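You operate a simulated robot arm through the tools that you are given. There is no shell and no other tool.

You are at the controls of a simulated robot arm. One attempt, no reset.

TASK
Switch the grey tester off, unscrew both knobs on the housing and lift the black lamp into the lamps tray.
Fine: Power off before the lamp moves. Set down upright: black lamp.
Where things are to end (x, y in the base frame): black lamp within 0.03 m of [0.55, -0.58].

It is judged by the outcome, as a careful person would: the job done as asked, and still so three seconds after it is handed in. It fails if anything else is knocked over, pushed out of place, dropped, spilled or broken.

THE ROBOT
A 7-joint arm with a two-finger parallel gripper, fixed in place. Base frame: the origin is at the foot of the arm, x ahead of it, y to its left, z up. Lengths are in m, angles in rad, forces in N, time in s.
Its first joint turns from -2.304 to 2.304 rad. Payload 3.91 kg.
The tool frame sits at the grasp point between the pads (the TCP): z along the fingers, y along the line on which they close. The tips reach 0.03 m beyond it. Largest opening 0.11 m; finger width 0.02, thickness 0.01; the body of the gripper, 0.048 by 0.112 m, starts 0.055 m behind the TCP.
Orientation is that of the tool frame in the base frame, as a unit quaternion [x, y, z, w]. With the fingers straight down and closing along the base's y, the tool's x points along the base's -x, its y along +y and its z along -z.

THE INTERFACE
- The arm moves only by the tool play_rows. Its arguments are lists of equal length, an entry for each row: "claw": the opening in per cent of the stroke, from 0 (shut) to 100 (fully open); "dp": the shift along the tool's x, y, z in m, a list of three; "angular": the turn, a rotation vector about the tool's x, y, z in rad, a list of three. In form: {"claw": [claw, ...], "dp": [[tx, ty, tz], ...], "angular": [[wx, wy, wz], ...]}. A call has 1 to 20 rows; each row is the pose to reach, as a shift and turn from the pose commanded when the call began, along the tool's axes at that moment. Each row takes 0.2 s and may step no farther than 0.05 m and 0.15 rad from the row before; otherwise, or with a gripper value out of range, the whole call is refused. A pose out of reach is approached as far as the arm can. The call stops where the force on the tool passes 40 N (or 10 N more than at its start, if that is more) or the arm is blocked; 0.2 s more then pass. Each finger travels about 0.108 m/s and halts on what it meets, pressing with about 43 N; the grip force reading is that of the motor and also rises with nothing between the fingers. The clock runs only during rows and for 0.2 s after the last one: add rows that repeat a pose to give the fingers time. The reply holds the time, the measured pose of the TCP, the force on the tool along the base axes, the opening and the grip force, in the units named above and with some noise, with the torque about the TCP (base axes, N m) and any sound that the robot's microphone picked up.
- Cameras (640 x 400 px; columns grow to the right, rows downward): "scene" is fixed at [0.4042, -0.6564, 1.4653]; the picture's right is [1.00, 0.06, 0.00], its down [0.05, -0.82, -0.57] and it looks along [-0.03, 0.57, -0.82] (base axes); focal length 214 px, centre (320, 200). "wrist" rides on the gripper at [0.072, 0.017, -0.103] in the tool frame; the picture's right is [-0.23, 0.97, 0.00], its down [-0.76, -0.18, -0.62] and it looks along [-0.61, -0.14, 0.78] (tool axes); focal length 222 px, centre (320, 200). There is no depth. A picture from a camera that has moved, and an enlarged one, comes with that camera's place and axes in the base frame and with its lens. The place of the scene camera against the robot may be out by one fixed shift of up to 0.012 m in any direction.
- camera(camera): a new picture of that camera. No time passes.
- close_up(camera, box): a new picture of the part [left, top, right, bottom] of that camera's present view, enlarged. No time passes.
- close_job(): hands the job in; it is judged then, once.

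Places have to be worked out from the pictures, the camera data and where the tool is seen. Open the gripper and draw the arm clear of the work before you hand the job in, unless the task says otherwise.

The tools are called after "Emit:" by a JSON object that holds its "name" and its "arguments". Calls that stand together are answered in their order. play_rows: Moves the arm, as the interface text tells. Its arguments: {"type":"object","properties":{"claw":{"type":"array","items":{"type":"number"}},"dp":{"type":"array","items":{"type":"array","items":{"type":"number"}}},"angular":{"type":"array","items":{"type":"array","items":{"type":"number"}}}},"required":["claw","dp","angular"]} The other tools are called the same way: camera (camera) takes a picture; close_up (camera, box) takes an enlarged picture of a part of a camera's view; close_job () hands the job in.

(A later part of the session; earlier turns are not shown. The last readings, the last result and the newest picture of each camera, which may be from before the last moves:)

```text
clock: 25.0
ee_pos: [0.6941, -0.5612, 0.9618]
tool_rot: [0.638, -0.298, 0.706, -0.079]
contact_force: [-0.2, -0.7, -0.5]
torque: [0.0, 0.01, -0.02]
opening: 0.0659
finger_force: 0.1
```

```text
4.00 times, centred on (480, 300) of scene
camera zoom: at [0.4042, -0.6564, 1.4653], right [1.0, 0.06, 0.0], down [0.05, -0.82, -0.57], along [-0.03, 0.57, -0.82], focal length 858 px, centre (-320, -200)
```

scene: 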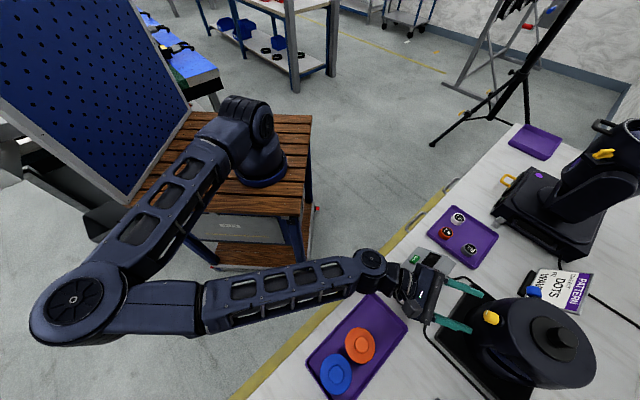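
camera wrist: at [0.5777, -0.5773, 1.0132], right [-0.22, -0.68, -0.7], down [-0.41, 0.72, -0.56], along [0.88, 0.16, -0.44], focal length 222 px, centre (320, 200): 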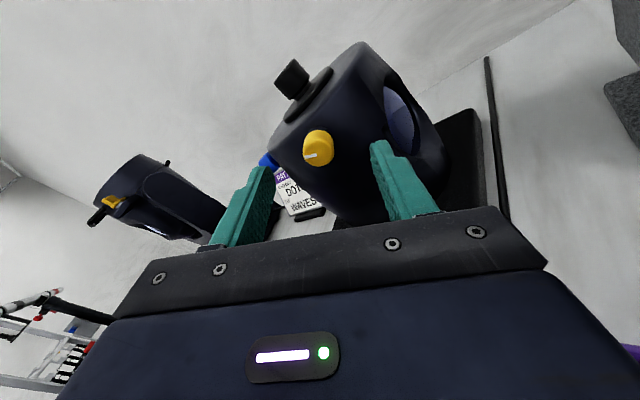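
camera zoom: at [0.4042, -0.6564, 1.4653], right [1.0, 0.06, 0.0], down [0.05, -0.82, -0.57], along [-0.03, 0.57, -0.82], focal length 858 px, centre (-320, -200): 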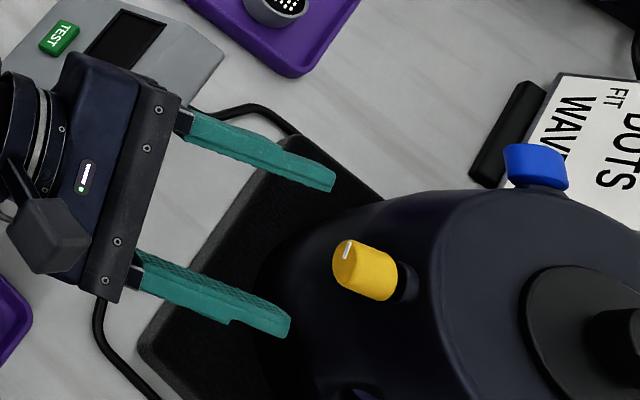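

Roll range works to about 3.7 rad. The knob looks ~1 mm farther out. I approach again with a shallower grip, close, and turn counter-clockwise 2.1 rad.

Emit:
{"name": "play_rows", "arguments": {"claw": [60, 60, 30, 10, 10, 10, 10, 10, 10, 10, 10, 10, 10, 10, 10, 10, 10, 10, 10, 10], "dp": [[-0.0026, 0, 0.02], [-0.0026, 0, 0.038], [-0.0026, 0, 0.038], [-0.0026, 0, 0.038], [-0.0026, 0, 0.038], [-0.0026, 0, 0.038], [-0.0026, 0, 0.038], [-0.0026, 0, 0.038], [-0.0026, 0, 0.0379], [-0.0026, 0, 0.0378], [-0.0026, 0, 0.0377], [-0.0026, 0, 0.0376], [-0.0026, 0, 0.0375], [-0.0026, 0, 0.0374], [-0.0026, 0, 0.0373], [-0.0026, 0, 0.0372], [-0.0026, 0, 0.0371], [-0.0026, 0, 0.037], [-0.0026, 0, 0.037], [-0.0026, 0, 0.037]], "angular": [[0, 0, 0], [0, 0, 0], [0, 0, 0], [0, 0, 0], [0, 0, 0], [0, 0, 0], [0, 0, -0.15], [0, 0, -0.3], [0, 0, -0.45], [0, 0, -0.6], [0, 0, -0.75], [0, 0, -0.9], [0, 0, -1.05], [0, 0, -1.2], [0, 0, -1.35], [0, 0, -1.5], [0, 0, -1.65], [0, 0, -1.8], [0, 0, -1.95], [0, 0, -2.1]]}}

Emit:
{"name": "close_up", "arguments": {"camera": "scene", "box": [400, 250, 560, 350]}}

Emit:
{"name": "camera", "arguments": {"camera": "wrist"}}

```text
clock: 29.2
ee_pos: [0.729, -0.5703, 0.9618]
tool_rot: [0.574, 0.405, 0.419, 0.575]
contact_force: [0.8, -1.0, 31.7]
torque: [-0.02, -0.19, -0.06]
opening: 0.0226
finger_force: 44.7
```

```text
4.00 times, centred on (480, 300) of scene
camera zoom: at [0.4042, -0.6564, 1.4653], right [1.0, 0.06, 0.0], down [0.05, -0.82, -0.57], along [-0.03, 0.57, -0.82], focal length 858 px, centre (-320, -200)
```

zoom: 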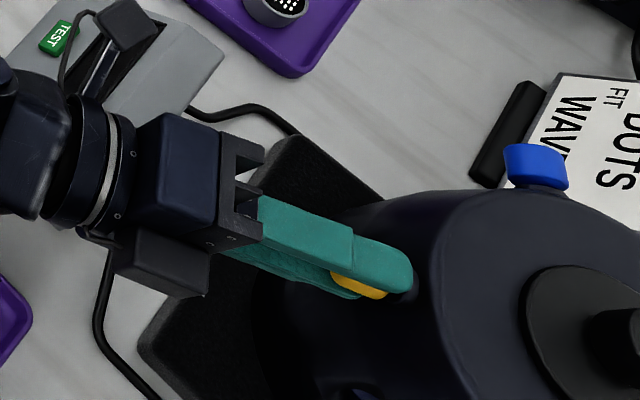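

```text
taken
camera wrist: at [0.6528, -0.4699, 0.9776], right [-0.09, -0.23, 0.97], down [-0.83, -0.52, -0.2], along [0.55, -0.82, -0.14], focal length 222 px, centre (320, 200)
```

wrist: 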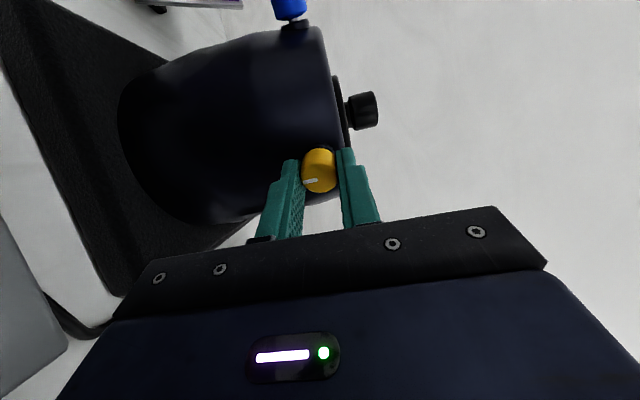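

The turn completed (total about 3.2 rad) with little axial load. I release, back off, and roll back for the next turn.

Emit:
{"name": "play_rows", "arguments": {"claw": [30, 45, 60, 60, 60, 60, 60, 60, 60, 60, 60, 60, 60, 60, 60, 60, 60, 60, 60], "dp": [[0, 0, 0], [0, 0, -0.01], [0, 0, -0.03], [0, 0, -0.037], [0, 0, -0.037], [0, 0, -0.037], [0, 0, -0.037], [0, 0, -0.037], [0, 0, -0.037], [0, 0, -0.037], [0, 0, -0.037], [0, 0, -0.037], [0, 0, -0.037], [0, 0, -0.037], [0, 0, -0.037], [0, 0, -0.037], [0, 0, -0.037], [0, 0, -0.037], [0, 0, -0.037]], "angular": [[0, 0, 0], [0, 0, 0], [0, 0, 0], [0, 0, 0.14], [0, 0, 0.28], [0, 0, 0.42], [0, 0, 0.56], [0, 0, 0.7], [0, 0, 0.84], [0, 0, 0.98], [0, 0, 1.12], [0, 0, 1.26], [0, 0, 1.4], [0, 0, 1.54], [0, 0, 1.68], [0, 0, 1.82], [0, 0, 1.96], [0, 0, 2.1], [0, 0, 2.1]]}}

Emit:
{"name": "close_up", "arguments": {"camera": "wrist", "box": [230, 80, 430, 220]}}

Emit:
{"name": "close_up", "arguments": {"camera": "scene", "box": [400, 250, 560, 350]}}

```text
clock: 33.2
ee_pos: [0.6945, -0.559, 0.9589]
tool_rot: [0.637, -0.299, 0.706, -0.079]
contact_force: [0.2, -0.7, 0.1]
torque: [0.03, 0.0, 0.03]
opening: 0.0664
finger_force: 0.1
```

```text
2.86 times, centred on (330, 150) of wrist
camera zoom: at [0.5784, -0.5756, 1.0111], right [-0.22, -0.68, -0.7], down [-0.41, 0.72, -0.56], along [0.89, 0.16, -0.44], focal length 635 px, centre (291, 343)
```

zoom: 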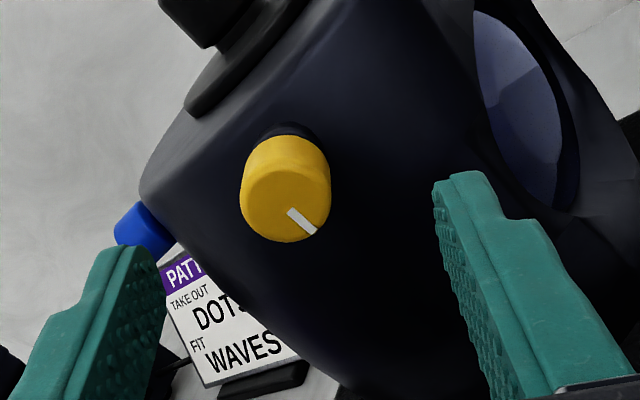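

```text
4.00 times, centred on (480, 300) of scene
camera zoom: at [0.4042, -0.6564, 1.4653], right [1.0, 0.06, 0.0], down [0.05, -0.82, -0.57], along [-0.03, 0.57, -0.82], focal length 858 px, centre (-320, -200)
```

zoom: 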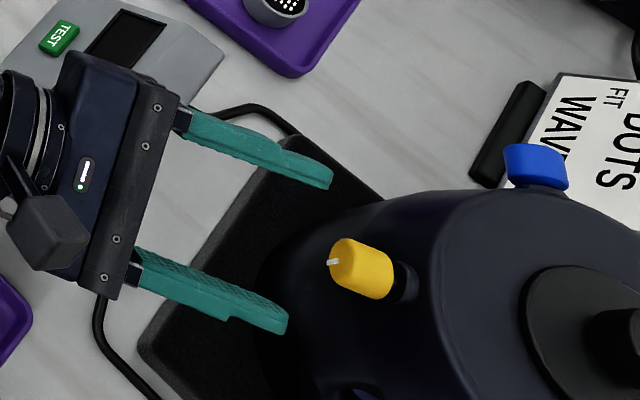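

The mark shows real rotation and the knob is ~2 mm farther out. I repeat the grip-and-turn, correcting the slight centring offset and following the thread outward.

Emit:
{"name": "play_rows", "arguments": {"claw": [60, 60, 30, 10, 10, 10, 10, 10, 10, 10, 10, 10, 10, 10, 10, 10, 10, 10, 10, 10], "dp": [[0.0014, -0.0012, 0.02], [0.0014, -0.0012, 0.0384], [0.0014, -0.0012, 0.0384], [0.0014, -0.0012, 0.0384], [0.0014, -0.0012, 0.0384], [0.0014, -0.0012, 0.0384], [0.0014, -0.0012, 0.0383], [0.0014, -0.0012, 0.0382], [0.0014, -0.0012, 0.0381], [0.0014, -0.0012, 0.038], [0.0014, -0.0012, 0.0379], [0.0014, -0.0012, 0.0378], [0.0014, -0.0012, 0.0377], [0.0014, -0.0012, 0.0376], [0.0014, -0.0012, 0.0375], [0.0014, -0.0012, 0.0374], [0.0014, -0.0012, 0.0373], [0.0014, -0.0012, 0.0372], [0.0014, -0.0012, 0.0371], [0.0014, -0.0012, 0.037]], "angular": [[0, 0, 0], [0, 0, 0], [0, 0, 0], [0, 0, 0], [0, 0, 0], [0, 0, 0], [0, 0, -0.15], [0, 0, -0.3], [0, 0, -0.45], [0, 0, -0.6], [0, 0, -0.75], [0, 0, -0.9], [0, 0, -1.05], [0, 0, -1.2], [0, 0, -1.35], [0, 0, -1.5], [0, 0, -1.65], [0, 0, -1.8], [0, 0, -1.95], [0, 0, -2.1]]}}

Emit:
{"name": "close_up", "arguments": {"camera": "wrist", "box": [230, 80, 430, 220]}}

```text
clock: 37.4
ee_pos: [0.7293, -0.5702, 0.9622]
tool_rot: [0.575, 0.406, 0.42, 0.573]
contact_force: [2.9, 15.4, -3.0]
torque: [0.08, 0.28, 0.38]
opening: 0.0225
finger_force: 45.0
```

```text
2.86 times, centred on (330, 150) of wrist
camera zoom: at [0.6536, -0.4687, 0.9782], right [-0.09, -0.23, 0.97], down [-0.83, -0.52, -0.2], along [0.55, -0.82, -0.14], focal length 635 px, centre (291, 343)
```

zoom: 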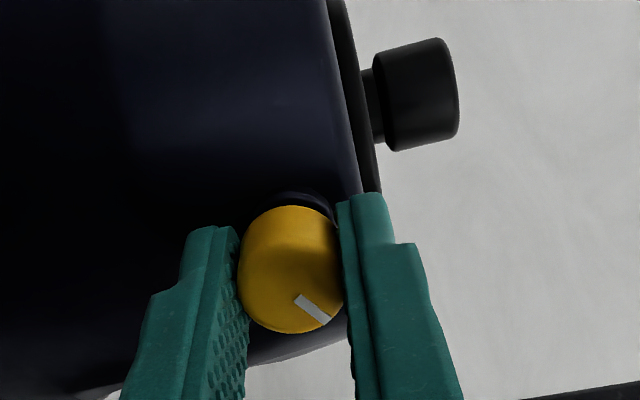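

Total about 5.3 rad now, with low resistance. Release, back off and roll back again, then check how far out the knob sits.

Emit:
{"name": "play_rows", "arguments": {"claw": [30, 45, 60, 60, 60, 60, 60, 60, 60, 60, 60, 60, 60, 60, 60, 60, 60, 60, 60], "dp": [[0, 0, 0], [0, 0, -0.01], [0, 0, -0.03], [0, 0, -0.037], [0, 0, -0.037], [0, 0, -0.037], [0, 0, -0.037], [0, 0, -0.037], [0, 0, -0.037], [0, 0, -0.037], [0, 0, -0.037], [0, 0, -0.037], [0, 0, -0.037], [0, 0, -0.037], [0, 0, -0.037], [0, 0, -0.037], [0, 0, -0.037], [0, 0, -0.037], [0, 0, -0.037]], "angular": [[0, 0, 0], [0, 0, 0], [0, 0, 0], [0, 0, 0.14], [0, 0, 0.28], [0, 0, 0.42], [0, 0, 0.56], [0, 0, 0.7], [0, 0, 0.84], [0, 0, 0.98], [0, 0, 1.12], [0, 0, 1.26], [0, 0, 1.4], [0, 0, 1.54], [0, 0, 1.68], [0, 0, 1.82], [0, 0, 1.96], [0, 0, 2.1], [0, 0, 2.1]]}}

Emit:
{"name": "close_up", "arguments": {"camera": "wrist", "box": [230, 80, 430, 220]}}

Emit:
{"name": "close_up", "arguments": {"camera": "scene", "box": [400, 250, 560, 350]}}

```text
clock: 41.4
ee_pos: [0.6934, -0.5586, 0.9603]
tool_rot: [0.637, -0.297, 0.706, -0.08]
contact_force: [-0.1, 0.3, -0.3]
torque: [0.0, -0.02, 0.01]
opening: 0.0661
finger_force: 0.0
```

```text
2.86 times, centred on (330, 150) of wrist
camera zoom: at [0.5787, -0.5754, 1.0126], right [-0.22, -0.68, -0.7], down [-0.41, 0.72, -0.56], along [0.89, 0.16, -0.44], focal length 635 px, centre (291, 343)
```

zoom: 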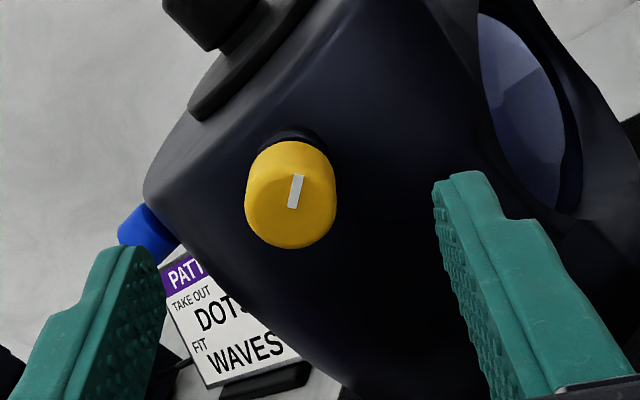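

```text
4.00 times, centred on (480, 300) of scene
camera zoom: at [0.4042, -0.6564, 1.4653], right [1.0, 0.06, 0.0], down [0.05, -0.82, -0.57], along [-0.03, 0.57, -0.82], focal length 858 px, centre (-320, -200)
```

zoom: 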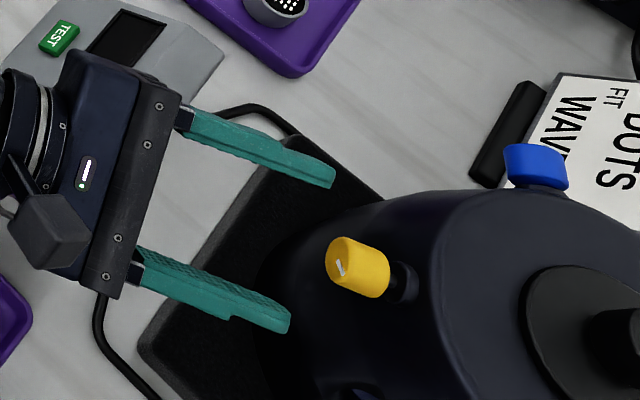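

The knob keeps backing out (about 4–5 mm total, ~5 mm per turn) and its position is well centred. Another grip-and-turn cycle.

Emit:
{"name": "play_rows", "arguments": {"claw": [60, 60, 30, 10, 10, 10, 10, 10, 10, 10, 10, 10, 10, 10, 10, 10, 10, 10, 10, 10], "dp": [[0.0003, -0.0003, 0.02], [0.0003, -0.0003, 0.035], [0.0003, -0.0003, 0.035], [0.0003, -0.0003, 0.035], [0.0003, -0.0003, 0.035], [0.0003, -0.0003, 0.035], [0.0003, -0.0003, 0.0349], [0.0003, -0.0003, 0.0348], [0.0003, -0.0003, 0.0346], [0.0003, -0.0003, 0.0345], [0.0003, -0.0003, 0.0344], [0.0003, -0.0003, 0.0342], [0.0003, -0.0003, 0.0341], [0.0003, -0.0003, 0.034], [0.0003, -0.0003, 0.0338], [0.0003, -0.0003, 0.0337], [0.0003, -0.0003, 0.0336], [0.0003, -0.0003, 0.0334], [0.0003, -0.0003, 0.0333], [0.0003, -0.0003, 0.0332]], "angular": [[0, 0, 0], [0, 0, 0], [0, 0, 0], [0, 0, 0], [0, 0, 0], [0, 0, 0], [0, 0, -0.15], [0, 0, -0.3], [0, 0, -0.45], [0, 0, -0.6], [0, 0, -0.75], [0, 0, -0.9], [0, 0, -1.05], [0, 0, -1.2], [0, 0, -1.35], [0, 0, -1.5], [0, 0, -1.65], [0, 0, -1.8], [0, 0, -1.95], [0, 0, -2.1]]}}

Emit:
{"name": "close_up", "arguments": {"camera": "wrist", "box": [230, 80, 430, 220]}}

Emit:
{"name": "close_up", "arguments": {"camera": "scene", "box": [400, 250, 560, 350]}}

```text
clock: 45.6
ee_pos: [0.727, -0.5692, 0.9602]
tool_rot: [0.576, 0.405, 0.42, 0.573]
contact_force: [1.4, 4.1, -12.2]
torque: [0.58, 0.32, 0.42]
opening: 0.0227
finger_force: 45.0
```

```text
2.86 times, centred on (330, 150) of wrist
camera zoom: at [0.6503, -0.4682, 0.9782], right [-0.09, -0.23, 0.97], down [-0.83, -0.52, -0.2], along [0.55, -0.82, -0.15], focal length 635 px, centre (291, 343)
```

zoom: 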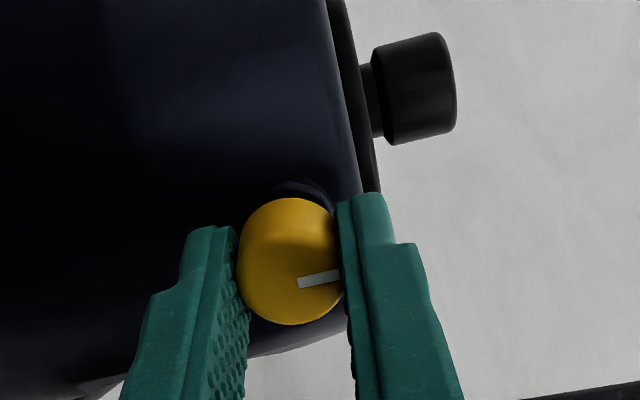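

```text
4.00 times, centred on (480, 300) of scene
camera zoom: at [0.4042, -0.6564, 1.4653], right [1.0, 0.06, 0.0], down [0.05, -0.82, -0.57], along [-0.03, 0.57, -0.82], focal length 858 px, centre (-320, -200)
```

zoom: 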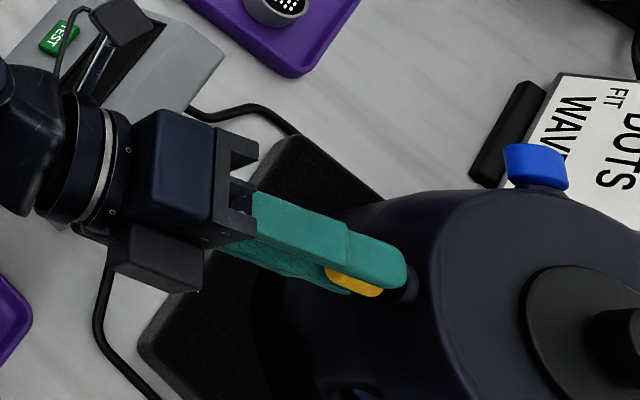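

The mark shifted about 75° relative to the fingers and torque rose to ~0.45 N·m: the knob hit its end stop after about one full turn, so yellow is unscrewed (captive). I release and back off to verify.

Emit:
{"name": "play_rows", "arguments": {"claw": [30, 45, 60, 60, 60, 60], "dp": [[0, 0, 0], [0, 0, -0.01], [0, 0, -0.03], [0, 0, -0.06], [0, 0, -0.08], [0, 0, -0.08]], "angular": [[0, 0, 0], [0, 0, 0], [0, 0, 0], [0, 0, 0.14], [0, 0, 0.28], [0, 0, 0.28]]}}

Emit:
{"name": "camera", "arguments": {"camera": "wrist"}}

Emit:
{"name": "close_up", "arguments": {"camera": "scene", "box": [400, 250, 560, 350]}}

Emit:
{"name": "camera", "arguments": {"camera": "scene"}}

```text
clock: 47.0
ee_pos: [0.6518, -0.5437, 0.9609]
tool_rot: [0.627, 0.32, 0.496, 0.509]
contact_force: [0.7, 0.0, 0.4]
torque: [0.01, -0.05, -0.01]
opening: 0.066
finger_force: 0.1
```

```text
taken
camera wrist: at [0.5718, -0.4495, 0.9978], right [-0.17, -0.48, 0.86], down [-0.8, -0.44, -0.4], along [0.57, -0.76, -0.31], focal length 222 px, centre (320, 200)
```

wrist: 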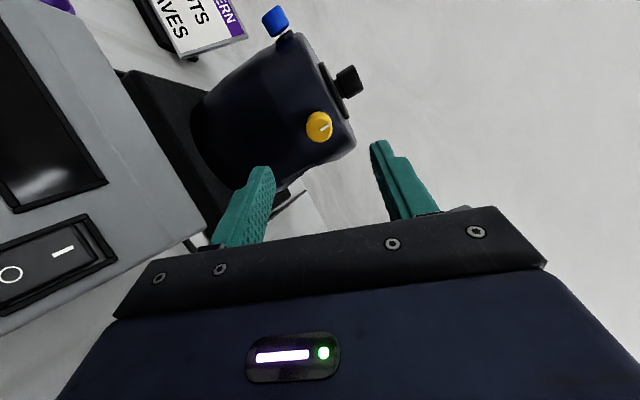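

```text
4.00 times, centred on (480, 300) of scene
camera zoom: at [0.4042, -0.6564, 1.4653], right [1.0, 0.06, 0.0], down [0.05, -0.82, -0.57], along [-0.03, 0.57, -0.82], focal length 858 px, centre (-320, -200)
```

zoom: 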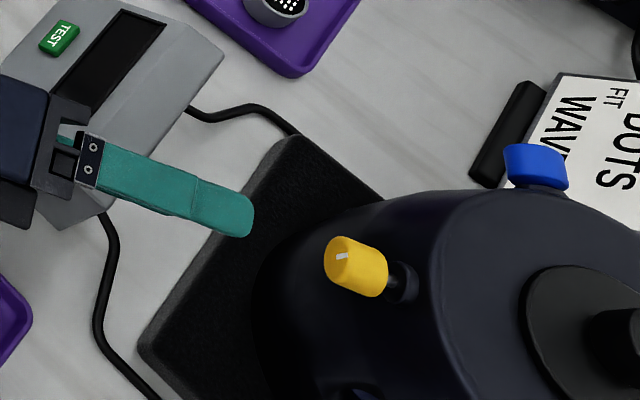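

```text
taken
```

scene: 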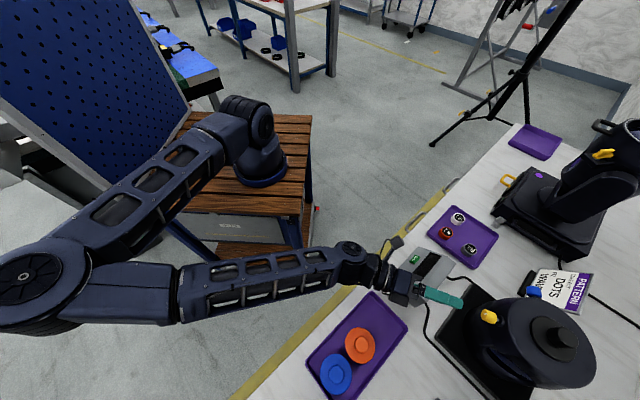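

Yellow has completed a full turn to its stop and sits out on its stud. For blue, I'll keep this heading and grip the knob from its side (tool x along the knob axis), swinging the gripper about the knob axis. I move to a stand-off on the robot side of the blue knob.

Emit:
{"name": "play_rows", "arguments": {"claw": [60, 60, 60, 60, 60], "dp": [[0.0295, -0.0045, 0.0263], [0.059, -0.009, 0.0526], [0.0885, -0.0136, 0.0789], [0.0885, -0.0136, 0.0789], [0.0885, -0.0136, 0.0789]], "angular": [[0, 0, -0.1], [0, 0, -0.2], [0, 0, -0.3], [0, 0, -0.3], [0, 0, -0.3]]}}

Emit:
{"name": "camera", "arguments": {"camera": "wrist"}}

Emit:
{"name": "close_up", "arguments": {"camera": "wrist", "box": [230, 60, 430, 200]}}

Emit:
{"name": "camera", "arguments": {"camera": "scene"}}

```text
clock: 48.2
ee_pos: [0.7527, -0.4847, 0.9749]
tool_rot: [0.571, 0.411, 0.414, 0.577]
contact_force: [0.2, 0.2, 0.7]
torque: [0.01, -0.03, 0.02]
opening: 0.0662
finger_force: 0.2
```

```text
taken
camera wrist: at [0.677, -0.3837, 0.9912], right [-0.08, -0.21, 0.97], down [-0.83, -0.52, -0.18], along [0.55, -0.83, -0.13], focal length 222 px, centre (320, 200)
```

wrist: 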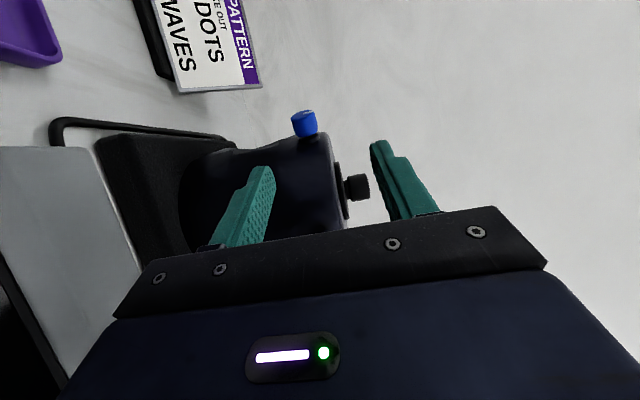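

```text
2.86 times, centred on (330, 130) of wrist
camera zoom: at [0.677, -0.3837, 0.9912], right [-0.08, -0.21, 0.97], down [-0.83, -0.52, -0.18], along [0.55, -0.83, -0.13], focal length 635 px, centre (291, 400)
```

zoom: 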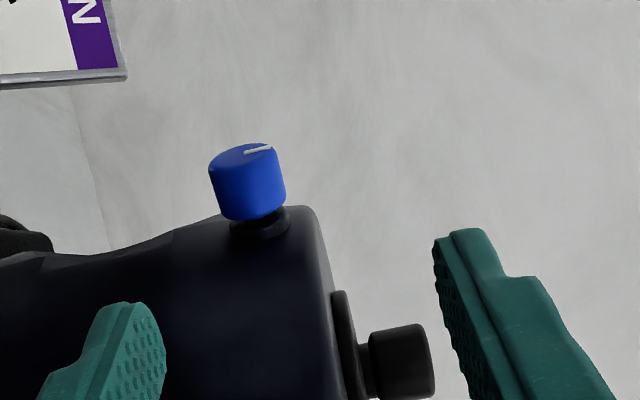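

```text
taken
```

scene: 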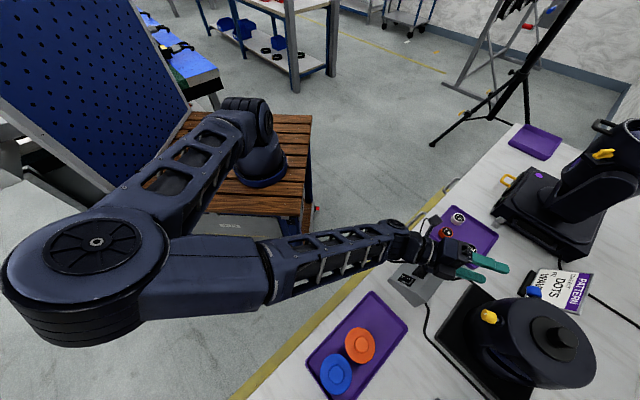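

Blue knob centre triangulates to (0.858,-0.520,0.962), lined up with the tool laterally. I slide forward about 11 cm with open fingers straddling it above and below.

Emit:
{"name": "play_rows", "arguments": {"claw": [60, 60, 60, 60], "dp": [[0, -0.012, 0.04], [0, -0.0135, 0.08], [0, -0.0135, 0.108], [0, -0.0135, 0.108]], "angular": [[0, 0, 0], [0, 0, 0], [0, 0, 0], [0, 0, 0]]}}

Emit:
{"name": "close_up", "arguments": {"camera": "wrist", "box": [230, 80, 430, 220]}}

Emit:
{"name": "close_up", "arguments": {"camera": "scene", "box": [460, 230, 620, 330]}}

Emit:
{"name": "camera", "arguments": {"camera": "scene"}}

```text
clock: 49.2
ee_pos: [0.8546, -0.5189, 0.9621]
tool_rot: [0.571, 0.411, 0.415, 0.577]
contact_force: [-0.4, 0.4, -0.2]
torque: [-0.03, -0.04, 0.01]
opening: 0.0659
finger_force: 0.1
```

```text
2.86 times, centred on (330, 150) of wrist
camera zoom: at [0.7798, -0.4185, 0.9777], right [-0.08, -0.21, 0.97], down [-0.83, -0.52, -0.18], along [0.55, -0.83, -0.13], focal length 635 px, centre (291, 343)
```

zoom: 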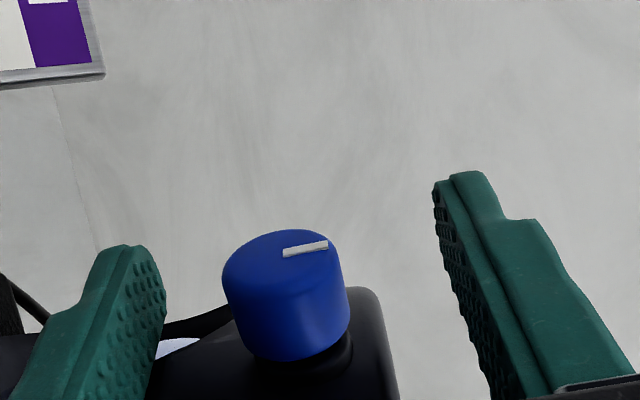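

```text
4.00 times, centred on (540, 280) of scene
camera zoom: at [0.4042, -0.6564, 1.4653], right [1.0, 0.06, 0.0], down [0.05, -0.82, -0.57], along [-0.03, 0.57, -0.82], focal length 858 px, centre (-560, -120)
```

zoom: 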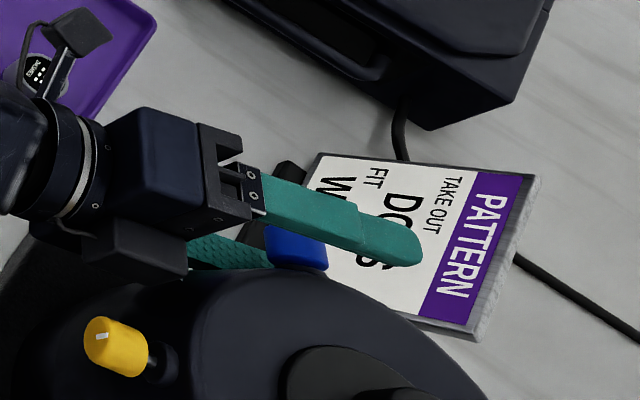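

```text
taken
```

scene: 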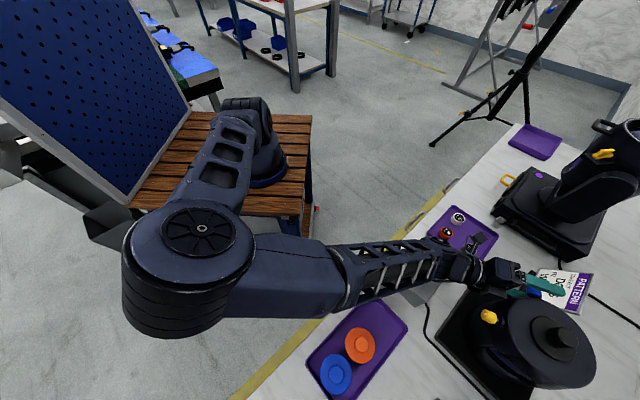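

The knob sits centred between the fingers. I close on it and swing the tool about the knob axis (positive about tool x = counter-clockwise seen from outside) as the first stroke.

Emit:
{"name": "play_rows", "arguments": {"claw": [30, 10, 10, 10, 10, 10, 10, 10, 10, 10, 10, 10, 10], "dp": [[0.0015, 0, 0.001], [0.0015, 0, 0.001], [0.0015, 0, 0.001], [0.0015, 0, 0.001], [0.0016, 0, 0.001], [0.0017, 0, 0.001], [0.0018, 0, 0.001], [0.0019, 0, 0.001], [0.002, 0, 0.001], [0.0021, 0, 0.001], [0.0022, 0, 0.001], [0.0023, 0, 0.001], [0.0024, 0, 0.001]], "angular": [[0, 0, 0], [0, 0, 0], [0, 0, 0], [0, 0, 0], [0.15, 0, 0], [0.3, 0, 0], [0.45, 0, 0], [0.6, 0, 0], [0.75, 0, 0], [0.9, 0, 0], [1.05, 0, 0], [1.2, 0, 0], [1.35, 0, 0]]}}

Emit:
{"name": "close_up", "arguments": {"camera": "wrist", "box": [230, 80, 430, 220]}}

Emit:
{"name": "camera", "arguments": {"camera": "scene"}}

```text
clock: 51.4
ee_pos: [0.8571, -0.5199, 0.9661]
tool_rot: [0.759, 0.543, 0.211, 0.291]
contact_force: [4.8, 4.1, -2.0]
torque: [-0.78, 0.24, 0.43]
opening: 0.0235
finger_force: 44.5
stopped in row 10: the force on the tool passed its limit at 51 N (the readings are from after the stop); the commanded pose is now the measured one
```

```text
2.86 times, centred on (330, 150) of wrist
camera zoom: at [0.8258, -0.4334, 1.0534], right [0.61, -0.45, 0.65], down [-0.77, -0.54, 0.34], along [0.2, -0.71, -0.68], focal length 635 px, centre (291, 343)
```

zoom: 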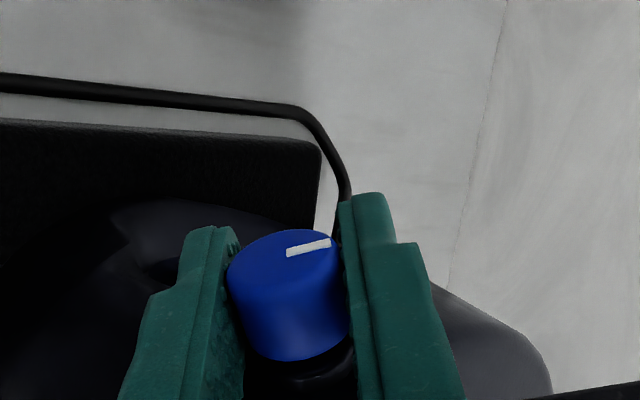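

```text
taken
```

scene: 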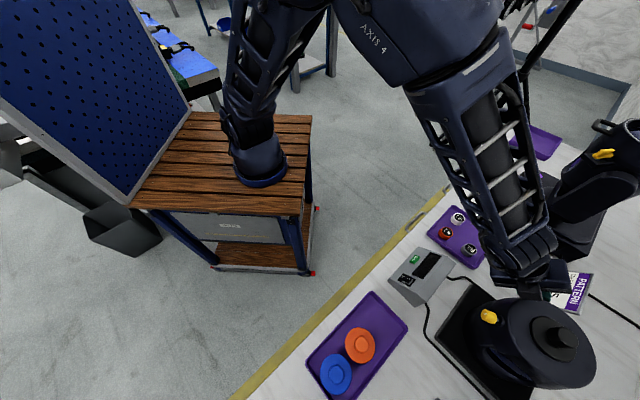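

The mark moved with the gripper: about 0.83 rad so far; the stop came as the arm's elbow swung over. I continue the stroke more slowly.

Emit:
{"name": "play_rows", "arguments": {"claw": [10, 10, 10, 10, 10, 10], "dp": [[0, 0, 0], [0.0002, 0, 0], [0.0003, 0, 0], [0.0004, 0, 0], [0.0005, 0, 0], [0.0005, 0, 0]], "angular": [[0.1, 0, 0], [0.2, 0, 0], [0.3, 0, 0], [0.4, 0, 0], [0.5, 0, 0], [0.6, 0, 0]]}}

Emit:
{"name": "close_up", "arguments": {"camera": "wrist", "box": [230, 80, 430, 220]}}

Emit:
{"name": "camera", "arguments": {"camera": "scene"}}

```text
clock: 52.7
ee_pos: [0.8592, -0.5209, 0.9674]
tool_rot: [0.809, 0.579, 0.058, 0.078]
contact_force: [7.7, -1.8, -1.7]
torque: [-0.49, 0.12, 0.78]
opening: 0.0233
finger_force: 45.2
stopped in row 6: the force on the tool passed its limit at 45 N (the readings are from after the stop); the commanded pose is now the measured one
```

```text
2.86 times, centred on (330, 150) of wrist
camera zoom: at [0.8792, -0.4512, 1.0722], right [0.83, -0.52, 0.19], down [-0.52, -0.63, 0.58], along [-0.18, -0.58, -0.8], focal length 635 px, centre (291, 343)
```

zoom: 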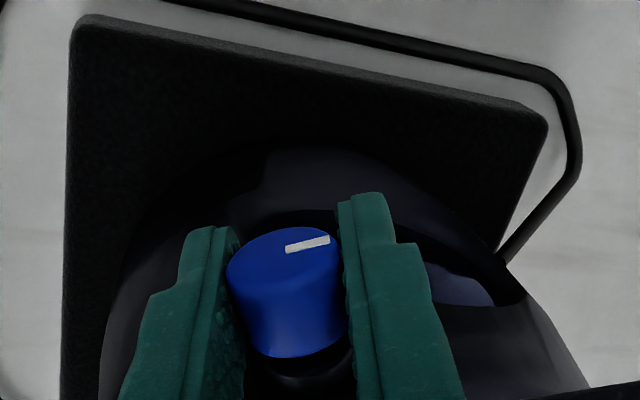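

```text
taken
```

scene: 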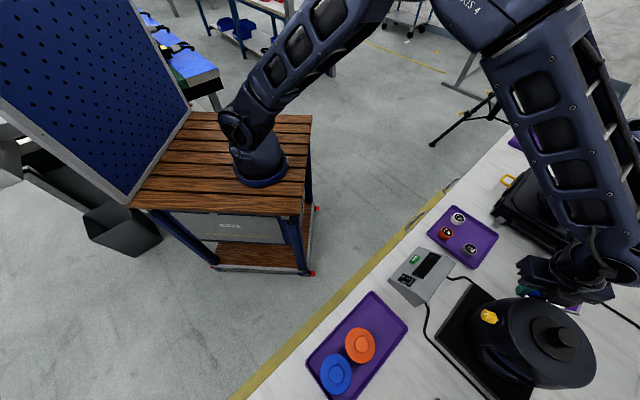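

Total about 1.37 rad; the mark is fixed relative to the fingers, so the knob is turning. I open and swing back around the knob for another stroke.

Emit:
{"name": "play_rows", "arguments": {"claw": [35, 60, 60, 60, 60, 60, 60, 60, 60, 60, 60, 60, 60, 60], "dp": [[0, 0, 0], [0, 0, 0], [0, 0, 0.003], [0, 0, 0.005], [0, 0, 0.005], [0, 0, 0.005], [0, 0, 0.005], [0, 0, 0.005], [0, 0, 0.005], [0, 0, 0.005], [0, 0, 0.005], [0, 0, 0.005], [0, 0, 0.005], [0, 0, 0.005]], "angular": [[0, 0, 0], [0, 0, 0], [-0.12, 0, 0], [-0.24, 0, 0], [-0.36, 0, 0], [-0.48, 0, 0], [-0.61, 0, 0], [-0.74, 0, 0], [-0.87, 0, 0], [-1.0, 0, 0], [-1.13, 0, 0], [-1.26, 0, 0], [-1.37, 0, 0], [-1.37, 0, 0]]}}

Emit:
{"name": "close_up", "arguments": {"camera": "wrist", "box": [230, 80, 430, 220]}}

Emit:
{"name": "camera", "arguments": {"camera": "scene"}}

```text
clock: 55.7
ee_pos: [0.8594, -0.5203, 0.9626]
tool_rot: [0.578, 0.411, 0.41, 0.573]
contact_force: [0.8, 0.7, -0.8]
torque: [0.01, 0.03, -0.03]
opening: 0.0659
finger_force: 0.0
```

```text
2.86 times, centred on (330, 150) of wrist
camera zoom: at [0.7847, -0.4194, 0.9807], right [-0.07, -0.22, 0.97], down [-0.84, -0.52, -0.18], along [0.54, -0.83, -0.15], focal length 635 px, centre (291, 343)
```

zoom: 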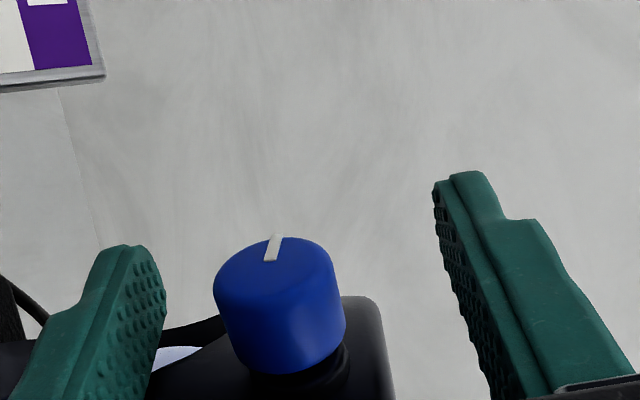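

```text
taken
```

scene: 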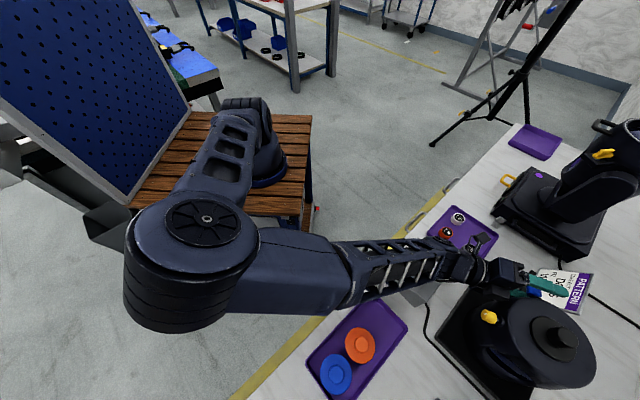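

The indicator has turned about 80° and the knob is still centred. Second stroke on the blue knob.

Emit:
{"name": "play_rows", "arguments": {"claw": [30, 10, 10, 10, 10, 10, 10, 10, 10, 10, 10, 10, 10, 10, 10, 10, 10], "dp": [[0.001, -0.0018, 0], [0.001, -0.0018, 0], [0.001, -0.0018, 0], [0.001, -0.0018, 0], [0.0011, -0.0018, 0], [0.0012, -0.0018, 0], [0.0013, -0.0018, 0], [0.0014, -0.0018, 0], [0.0015, -0.0018, 0], [0.0016, -0.0018, 0], [0.0017, -0.0018, 0], [0.0018, -0.0018, 0], [0.0019, -0.0018, 0], [0.002, -0.0018, 0], [0.0021, -0.0018, 0], [0.0022, -0.0018, 0], [0.0023, -0.0018, 0]], "angular": [[0, 0, 0], [0, 0, 0], [0, 0, 0], [0, 0, 0], [0.1, 0, 0], [0.2, 0, 0], [0.3, 0, 0], [0.4, 0, 0], [0.5, 0, 0], [0.6, 0, 0], [0.7, 0, 0], [0.81, 0, 0], [0.92, 0, 0], [1.03, 0, 0], [1.14, 0, 0], [1.25, 0, 0], [1.37, 0, 0]]}}

Emit:
{"name": "close_up", "arguments": {"camera": "wrist", "box": [230, 80, 430, 220]}}

```text
clock: 59.3
ee_pos: [0.8612, -0.5185, 0.9622]
tool_rot: [0.81, 0.579, 0.057, 0.078]
contact_force: [9.1, -6.1, 21.0]
torque: [-0.7, 0.2, 0.74]
opening: 0.0224
finger_force: 45.1
```

```text
2.86 times, centred on (330, 150) of wrist
camera zoom: at [0.8809, -0.4497, 1.0668], right [0.83, -0.52, 0.19], down [-0.53, -0.63, 0.58], along [-0.18, -0.58, -0.8], focal length 635 px, centre (291, 343)
```

zoom: 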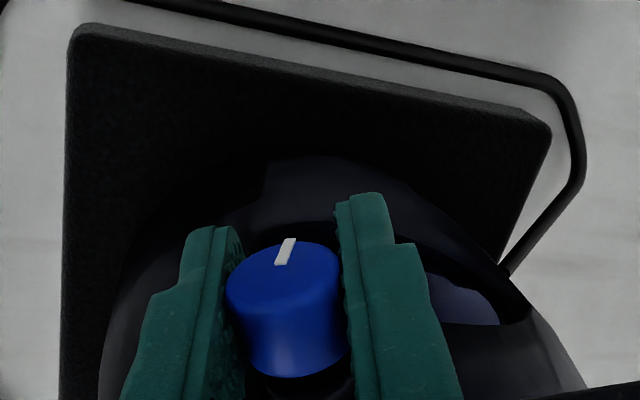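

Full stroke done (total ~2.7 rad). I extend a little past vertical, then swing back.

Emit:
{"name": "play_rows", "arguments": {"claw": [10, 10, 10, 35, 60, 60, 60, 60, 60, 60, 60, 60, 60, 60, 60, 60, 60, 60, 60], "dp": [[0.0001, 0, 0], [0.0002, 0, 0], [0.0003, 0, 0], [0.0003, 0, 0], [0.0003, 0, 0], [0.0003, 0, 0], [0.0003, 0, 0], [0.0003, 0, 0], [0.0003, 0, 0], [0.0003, 0, 0], [0.0003, 0, 0], [0.0003, 0, 0], [0.0003, 0, 0], [0.0003, 0, 0], [0.0003, 0, 0], [0.0003, 0, 0], [0.0003, 0, 0], [0.0003, 0, 0], [0.0003, 0, 0]], "angular": [[0.1, 0, 0], [0.2, 0, 0], [0.3, 0, 0], [0.3, 0, 0], [0.3, 0, 0], [0.18, 0, 0], [0.06, 0, 0], [-0.06, 0, 0], [-0.18, 0, 0], [-0.3, 0, 0], [-0.42, 0, 0], [-0.54, 0, 0], [-0.66, 0, 0], [-0.78, 0, 0], [-0.9, 0, 0], [-1.02, 0, 0], [-1.14, 0, 0], [-1.26, 0, 0], [-1.37, 0, 0]]}}

Emit:
{"name": "close_up", "arguments": {"camera": "wrist", "box": [230, 80, 430, 220]}}

```text
clock: 63.3
ee_pos: [0.8606, -0.5186, 0.962]
tool_rot: [0.577, 0.412, 0.411, 0.573]
contact_force: [-0.5, 0.5, 0.5]
torque: [0.0, -0.03, -0.03]
opening: 0.066
finger_force: 0.0
```

```text
2.86 times, centred on (330, 150) of wrist
camera zoom: at [0.7857, -0.4166, 0.9792], right [-0.07, -0.22, 0.97], down [-0.84, -0.52, -0.18], along [0.54, -0.83, -0.15], focal length 635 px, centre (291, 343)
```

zoom: 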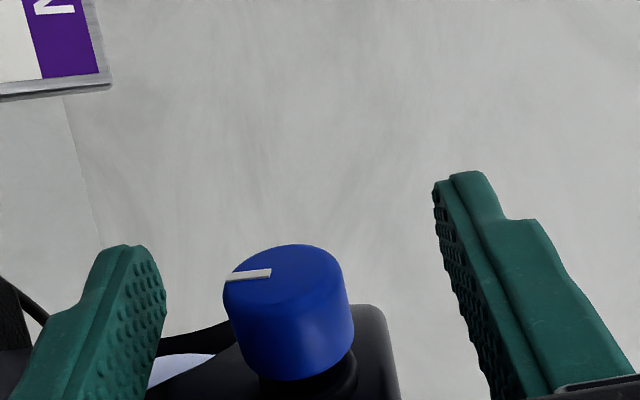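

The mark now points opposite to its start (~180°). Third stroke, 1.6 rad.

Emit:
{"name": "play_rows", "arguments": {"claw": [30, 10, 10, 10, 10, 10, 10, 10, 10, 10, 10, 10, 10, 10, 10, 10, 10, 10, 10], "dp": [[0.001, -0.0005, 0], [0.001, -0.0005, 0], [0.001, -0.0005, 0], [0.001, -0.0005, 0], [0.0011, -0.0005, 0], [0.0012, -0.0005, 0], [0.0013, -0.0005, 0], [0.0014, -0.0005, 0], [0.0015, -0.0005, 0], [0.0016, -0.0005, 0], [0.0017, -0.0005, 0], [0.0018, -0.0005, 0], [0.0019, -0.0005, 0], [0.002, -0.0005, 0], [0.0021, -0.0005, 0], [0.0022, -0.0005, 0], [0.0023, -0.0005, 0], [0.0024, -0.0005, 0], [0.0025, -0.0005, 0]], "angular": [[0, 0, 0], [0, 0, 0], [0, 0, 0], [0, 0, 0], [0.1, 0, 0], [0.2, 0, 0], [0.3, 0, 0], [0.4, 0, 0], [0.5, 0, 0], [0.6, 0, 0], [0.71, 0, 0], [0.82, 0, 0], [0.93, 0, 0], [1.04, 0, 0], [1.15, 0, 0], [1.26, 0, 0], [1.37, 0, 0], [1.48, 0, 0], [1.6, 0, 0]]}}

Emit:
{"name": "close_up", "arguments": {"camera": "wrist", "box": [230, 80, 430, 220]}}

```text
clock: 67.3
ee_pos: [0.8622, -0.5169, 0.9613]
tool_rot: [0.814, 0.581, -0.009, -0.015]
contact_force: [22.8, -11.7, 26.3]
torque: [-0.46, 0.16, 0.83]
opening: 0.0225
finger_force: 45.2
```

```text
2.86 times, centred on (330, 150) of wrist
camera zoom: at [0.9045, -0.4549, 1.064], right [0.85, -0.53, -0.04], down [-0.39, -0.67, 0.63], along [-0.36, -0.52, -0.78], focal length 635 px, centre (291, 343)
```

zoom: 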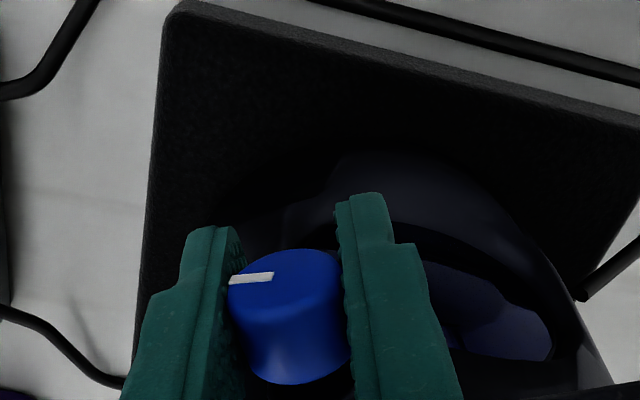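

Total about 4.6 rad with no slip. Open and swing back for the fourth stroke.

Emit:
{"name": "play_rows", "arguments": {"claw": [35, 60, 60, 60, 60, 60, 60, 60, 60, 60, 60, 60, 60, 60, 60, 60], "dp": [[0, 0, 0], [0, 0, 0], [0, 0, 0], [0, 0, 0], [0, 0, 0], [0, 0, 0], [0, 0, 0], [0, 0, 0], [0, 0, 0], [0, 0, 0], [0, 0, 0], [0, 0, 0], [0, 0, 0], [0, 0, 0], [0, 0, 0], [0, 0, 0]], "angular": [[0, 0, 0], [0, 0, 0], [-0.12, 0, 0], [-0.24, 0, 0], [-0.36, 0, 0], [-0.48, 0, 0], [-0.6, 0, 0], [-0.72, 0, 0], [-0.84, 0, 0], [-0.96, 0, 0], [-1.08, 0, 0], [-1.2, 0, 0], [-1.32, 0, 0], [-1.44, 0, 0], [-1.56, 0, 0], [-1.6, 0, 0]]}}

Emit:
{"name": "close_up", "arguments": {"camera": "wrist", "box": [230, 80, 430, 220]}}

```text
clock: 70.7
ee_pos: [0.8613, -0.5161, 0.9624]
tool_rot: [0.576, 0.413, 0.411, 0.573]
contact_force: [0.1, 0.1, -0.1]
torque: [0.03, -0.03, 0.01]
opening: 0.066
finger_force: 0.0
```

```text
2.86 times, centred on (330, 150) of wrist
camera zoom: at [0.7863, -0.4145, 0.9788], right [-0.07, -0.22, 0.97], down [-0.84, -0.52, -0.18], along [0.54, -0.83, -0.15], focal length 635 px, centre (291, 343)
```

zoom: 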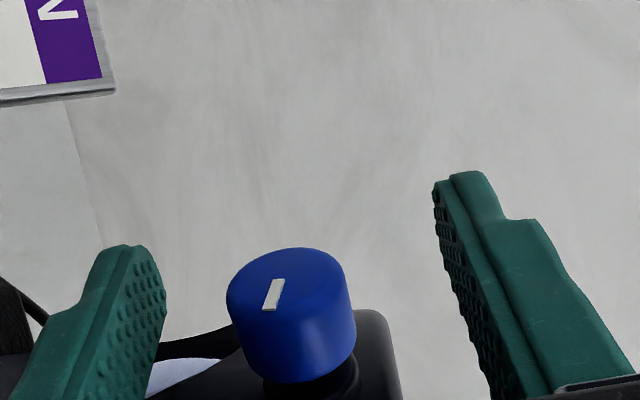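

Mark at ~270°. Fourth stroke, 1.6 rad, expecting the end stop near its end.

Emit:
{"name": "play_rows", "arguments": {"claw": [30, 10, 10, 10, 10, 10, 10, 10, 10, 10, 10, 10, 10, 10, 10, 10, 10, 10, 10], "dp": [[0.0005, -0.0002, 0], [0.0005, -0.0002, 0], [0.0005, -0.0002, 0], [0.0005, -0.0002, 0], [0.0006, -0.0002, 0], [0.0007, -0.0002, 0], [0.0008, -0.0002, 0], [0.0009, -0.0002, 0], [0.001, -0.0002, 0], [0.0011, -0.0002, 0], [0.0012, -0.0002, 0], [0.0013, -0.0002, 0], [0.0014, -0.0002, 0], [0.0015, -0.0002, 0], [0.0016, -0.0002, 0], [0.0017, -0.0002, 0], [0.0018, -0.0002, 0], [0.0019, -0.0002, 0], [0.002, -0.0002, 0]], "angular": [[0, 0, 0], [0, 0, 0], [0, 0, 0], [0, 0, 0], [0.1, 0, 0], [0.2, 0, 0], [0.3, 0, 0], [0.4, 0, 0], [0.5, 0, 0], [0.6, 0, 0], [0.71, 0, 0], [0.82, 0, 0], [0.93, 0, 0], [1.04, 0, 0], [1.15, 0, 0], [1.26, 0, 0], [1.37, 0, 0], [1.48, 0, 0], [1.6, 0, 0]]}}

Emit:
{"name": "close_up", "arguments": {"camera": "wrist", "box": [230, 80, 430, 220]}}

```text
clock: 74.7
ee_pos: [0.8629, -0.514, 0.9611]
tool_rot: [0.814, 0.581, -0.01, -0.015]
contact_force: [24.6, -11.6, 26.1]
torque: [-0.5, 0.14, 0.73]
opening: 0.0221
finger_force: 44.7
```

```text
2.86 times, centred on (330, 150) of wrist
camera zoom: at [0.9051, -0.4529, 1.064], right [0.85, -0.53, -0.04], down [-0.39, -0.67, 0.63], along [-0.36, -0.52, -0.78], focal length 635 px, centre (291, 343)
```

zoom: 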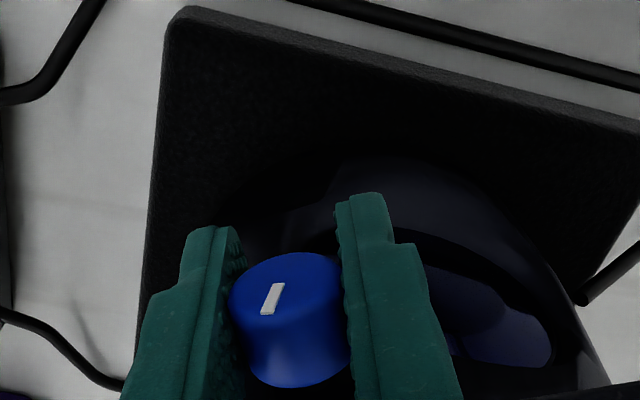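

About 6.2 rad in total without slip. I swing back once more and do a short confirming stroke to find the end stop, as with yellow.

Emit:
{"name": "play_rows", "arguments": {"claw": [35, 60, 60, 60, 60, 60, 60, 60, 60, 60, 60, 60], "dp": [[0, 0, 0], [0, 0, 0], [0, 0, 0], [0, 0, 0], [0, 0, 0], [0, 0, 0], [0, 0, 0], [0, 0, 0], [0, 0, 0], [0, 0, 0], [0, 0, 0], [0, 0, 0]], "angular": [[0, 0, 0], [0, 0, 0], [-0.12, 0, 0], [-0.24, 0, 0], [-0.36, 0, 0], [-0.48, 0, 0], [-0.6, 0, 0], [-0.72, 0, 0], [-0.84, 0, 0], [-0.96, 0, 0], [-1.08, 0, 0], [-1.08, 0, 0]]}}

Emit:
{"name": "play_rows", "arguments": {"claw": [30, 10, 10, 10, 10, 10, 10, 10, 10, 10, 10, 10, 10], "dp": [[0, 0, 0], [0, 0, 0], [0, 0, 0], [0, 0, 0], [0, 0, 0], [0, 0, 0], [0, 0, 0], [0, 0, 0], [0, 0, 0], [0, 0, 0], [0, 0, 0], [0, 0, 0], [0, 0, 0]], "angular": [[0, 0, 0], [0, 0, 0], [0, 0, 0], [0, 0, 0], [0.1, 0, 0], [0.2, 0, 0], [0.3, 0, 0], [0.4, 0, 0], [0.5, 0, 0], [0.6, 0, 0], [0.7, 0, 0], [0.8, 0, 0], [0.9, 0, 0]]}}

Emit:
{"name": "close_up", "arguments": {"camera": "wrist", "box": [230, 80, 430, 220]}}

```text
clock: 77.3
ee_pos: [0.8628, -0.5149, 0.9615]
tool_rot: [0.705, 0.503, 0.292, 0.406]
contact_force: [0.3, 0.2, 0.2]
torque: [0.01, 0.0, -0.01]
opening: 0.0659
finger_force: 0.0
```

```text
clock: 80.1
ee_pos: [0.8624, -0.5148, 0.9611]
tool_rot: [0.811, 0.58, 0.043, 0.058]
contact_force: [26.7, -11.6, 18.4]
torque: [-0.64, -0.3, 0.69]
opening: 0.0227
finger_force: 44.9
```

```text
2.86 times, centred on (330, 150) of wrist
camera zoom: at [0.8874, -0.447, 1.0653], right [0.84, -0.53, 0.14], down [-0.5, -0.64, 0.59], along [-0.22, -0.56, -0.79], focal length 635 px, centre (291, 343)
```

zoom: 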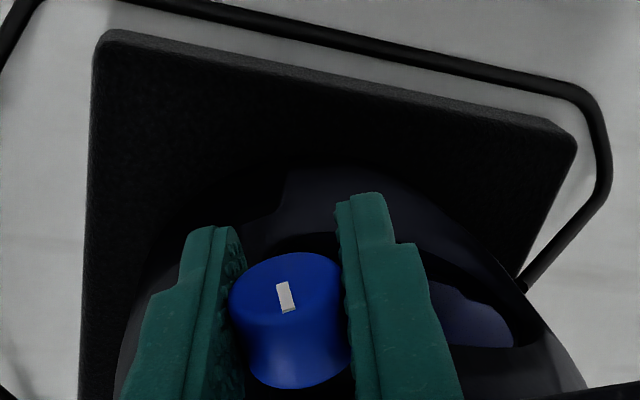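

The mark slipped relative to the fingers and torque about the knob axis rose to ~0.49 N·m: blue is at its end stop too. I release and rise straight up, levelling the tool vertical.

Emit:
{"name": "play_rows", "arguments": {"claw": [35, 60, 60, 60, 60, 60, 60], "dp": [[0, 0, 0], [0, 0, 0], [0, 0, -0.03], [0, 0, -0.07], [0, 0, -0.11], [0, 0, -0.13], [0, 0, -0.13]], "angular": [[0, 0, 0], [0, 0, 0], [0, 0, 0], [0.05, 0, 0], [0.1, 0, 0], [0.15, 0, 0], [0.15, 0, 0]]}}

Emit:
{"name": "camera", "arguments": {"camera": "wrist"}}

Emit:
{"name": "camera", "arguments": {"camera": "scene"}}

```text
clock: 81.7
ee_pos: [0.8446, -0.5083, 1.0899]
tool_rot: [0.814, 0.581, -0.002, -0.004]
contact_force: [0.0, 0.9, 0.5]
torque: [0.01, -0.01, -0.03]
opening: 0.0661
finger_force: 0.0
```

```text
taken
camera wrist: at [0.8844, -0.4461, 1.1922], right [0.85, -0.53, -0.01], down [-0.41, -0.67, 0.62], along [-0.33, -0.53, -0.78], focal length 222 px, centre (320, 200)
```

wrist: 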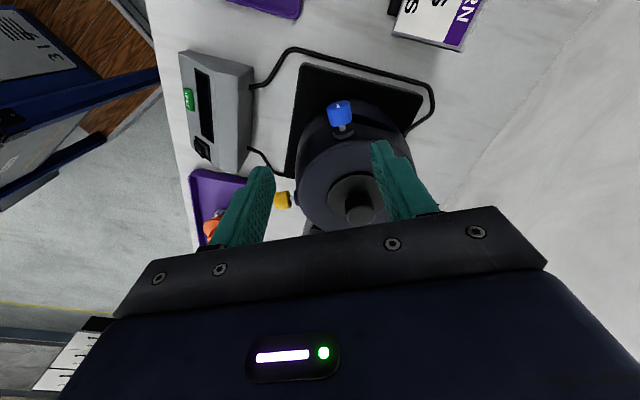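

```text
taken
```

scene: 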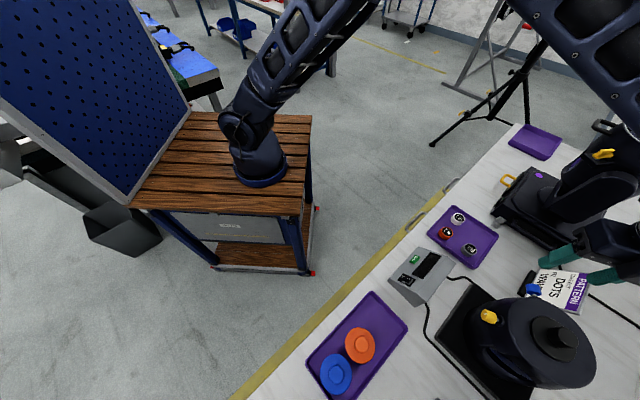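

Both knobs are backed out. I zoom in on the lamp handle for exact positioning.

Emit:
{"name": "close_up", "arguments": {"camera": "wrist", "box": [250, 80, 450, 220]}}

Emit:
{"name": "close_up", "arguments": {"camera": "scene", "box": [460, 260, 620, 400]}}

```text
2.86 times, centred on (350, 150) of wrist
camera zoom: at [0.8844, -0.4461, 1.1922], right [0.85, -0.53, -0.01], down [-0.41, -0.67, 0.62], along [-0.33, -0.53, -0.78], focal length 635 px, centre (234, 343)
```

zoom: 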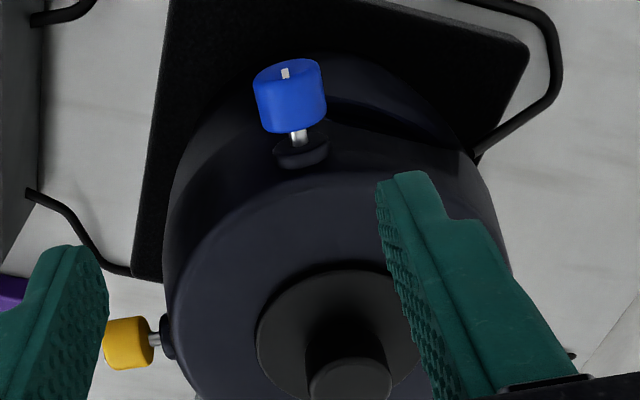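

```text
2.86 times, centred on (540, 330) of scene
camera zoom: at [0.4042, -0.6564, 1.4653], right [1.0, 0.06, 0.0], down [0.05, -0.82, -0.57], along [-0.03, 0.57, -0.82], focal length 613 px, centre (-309, -171)
```

zoom: 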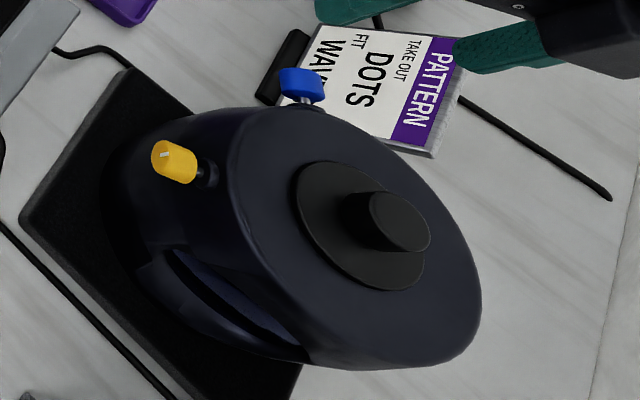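

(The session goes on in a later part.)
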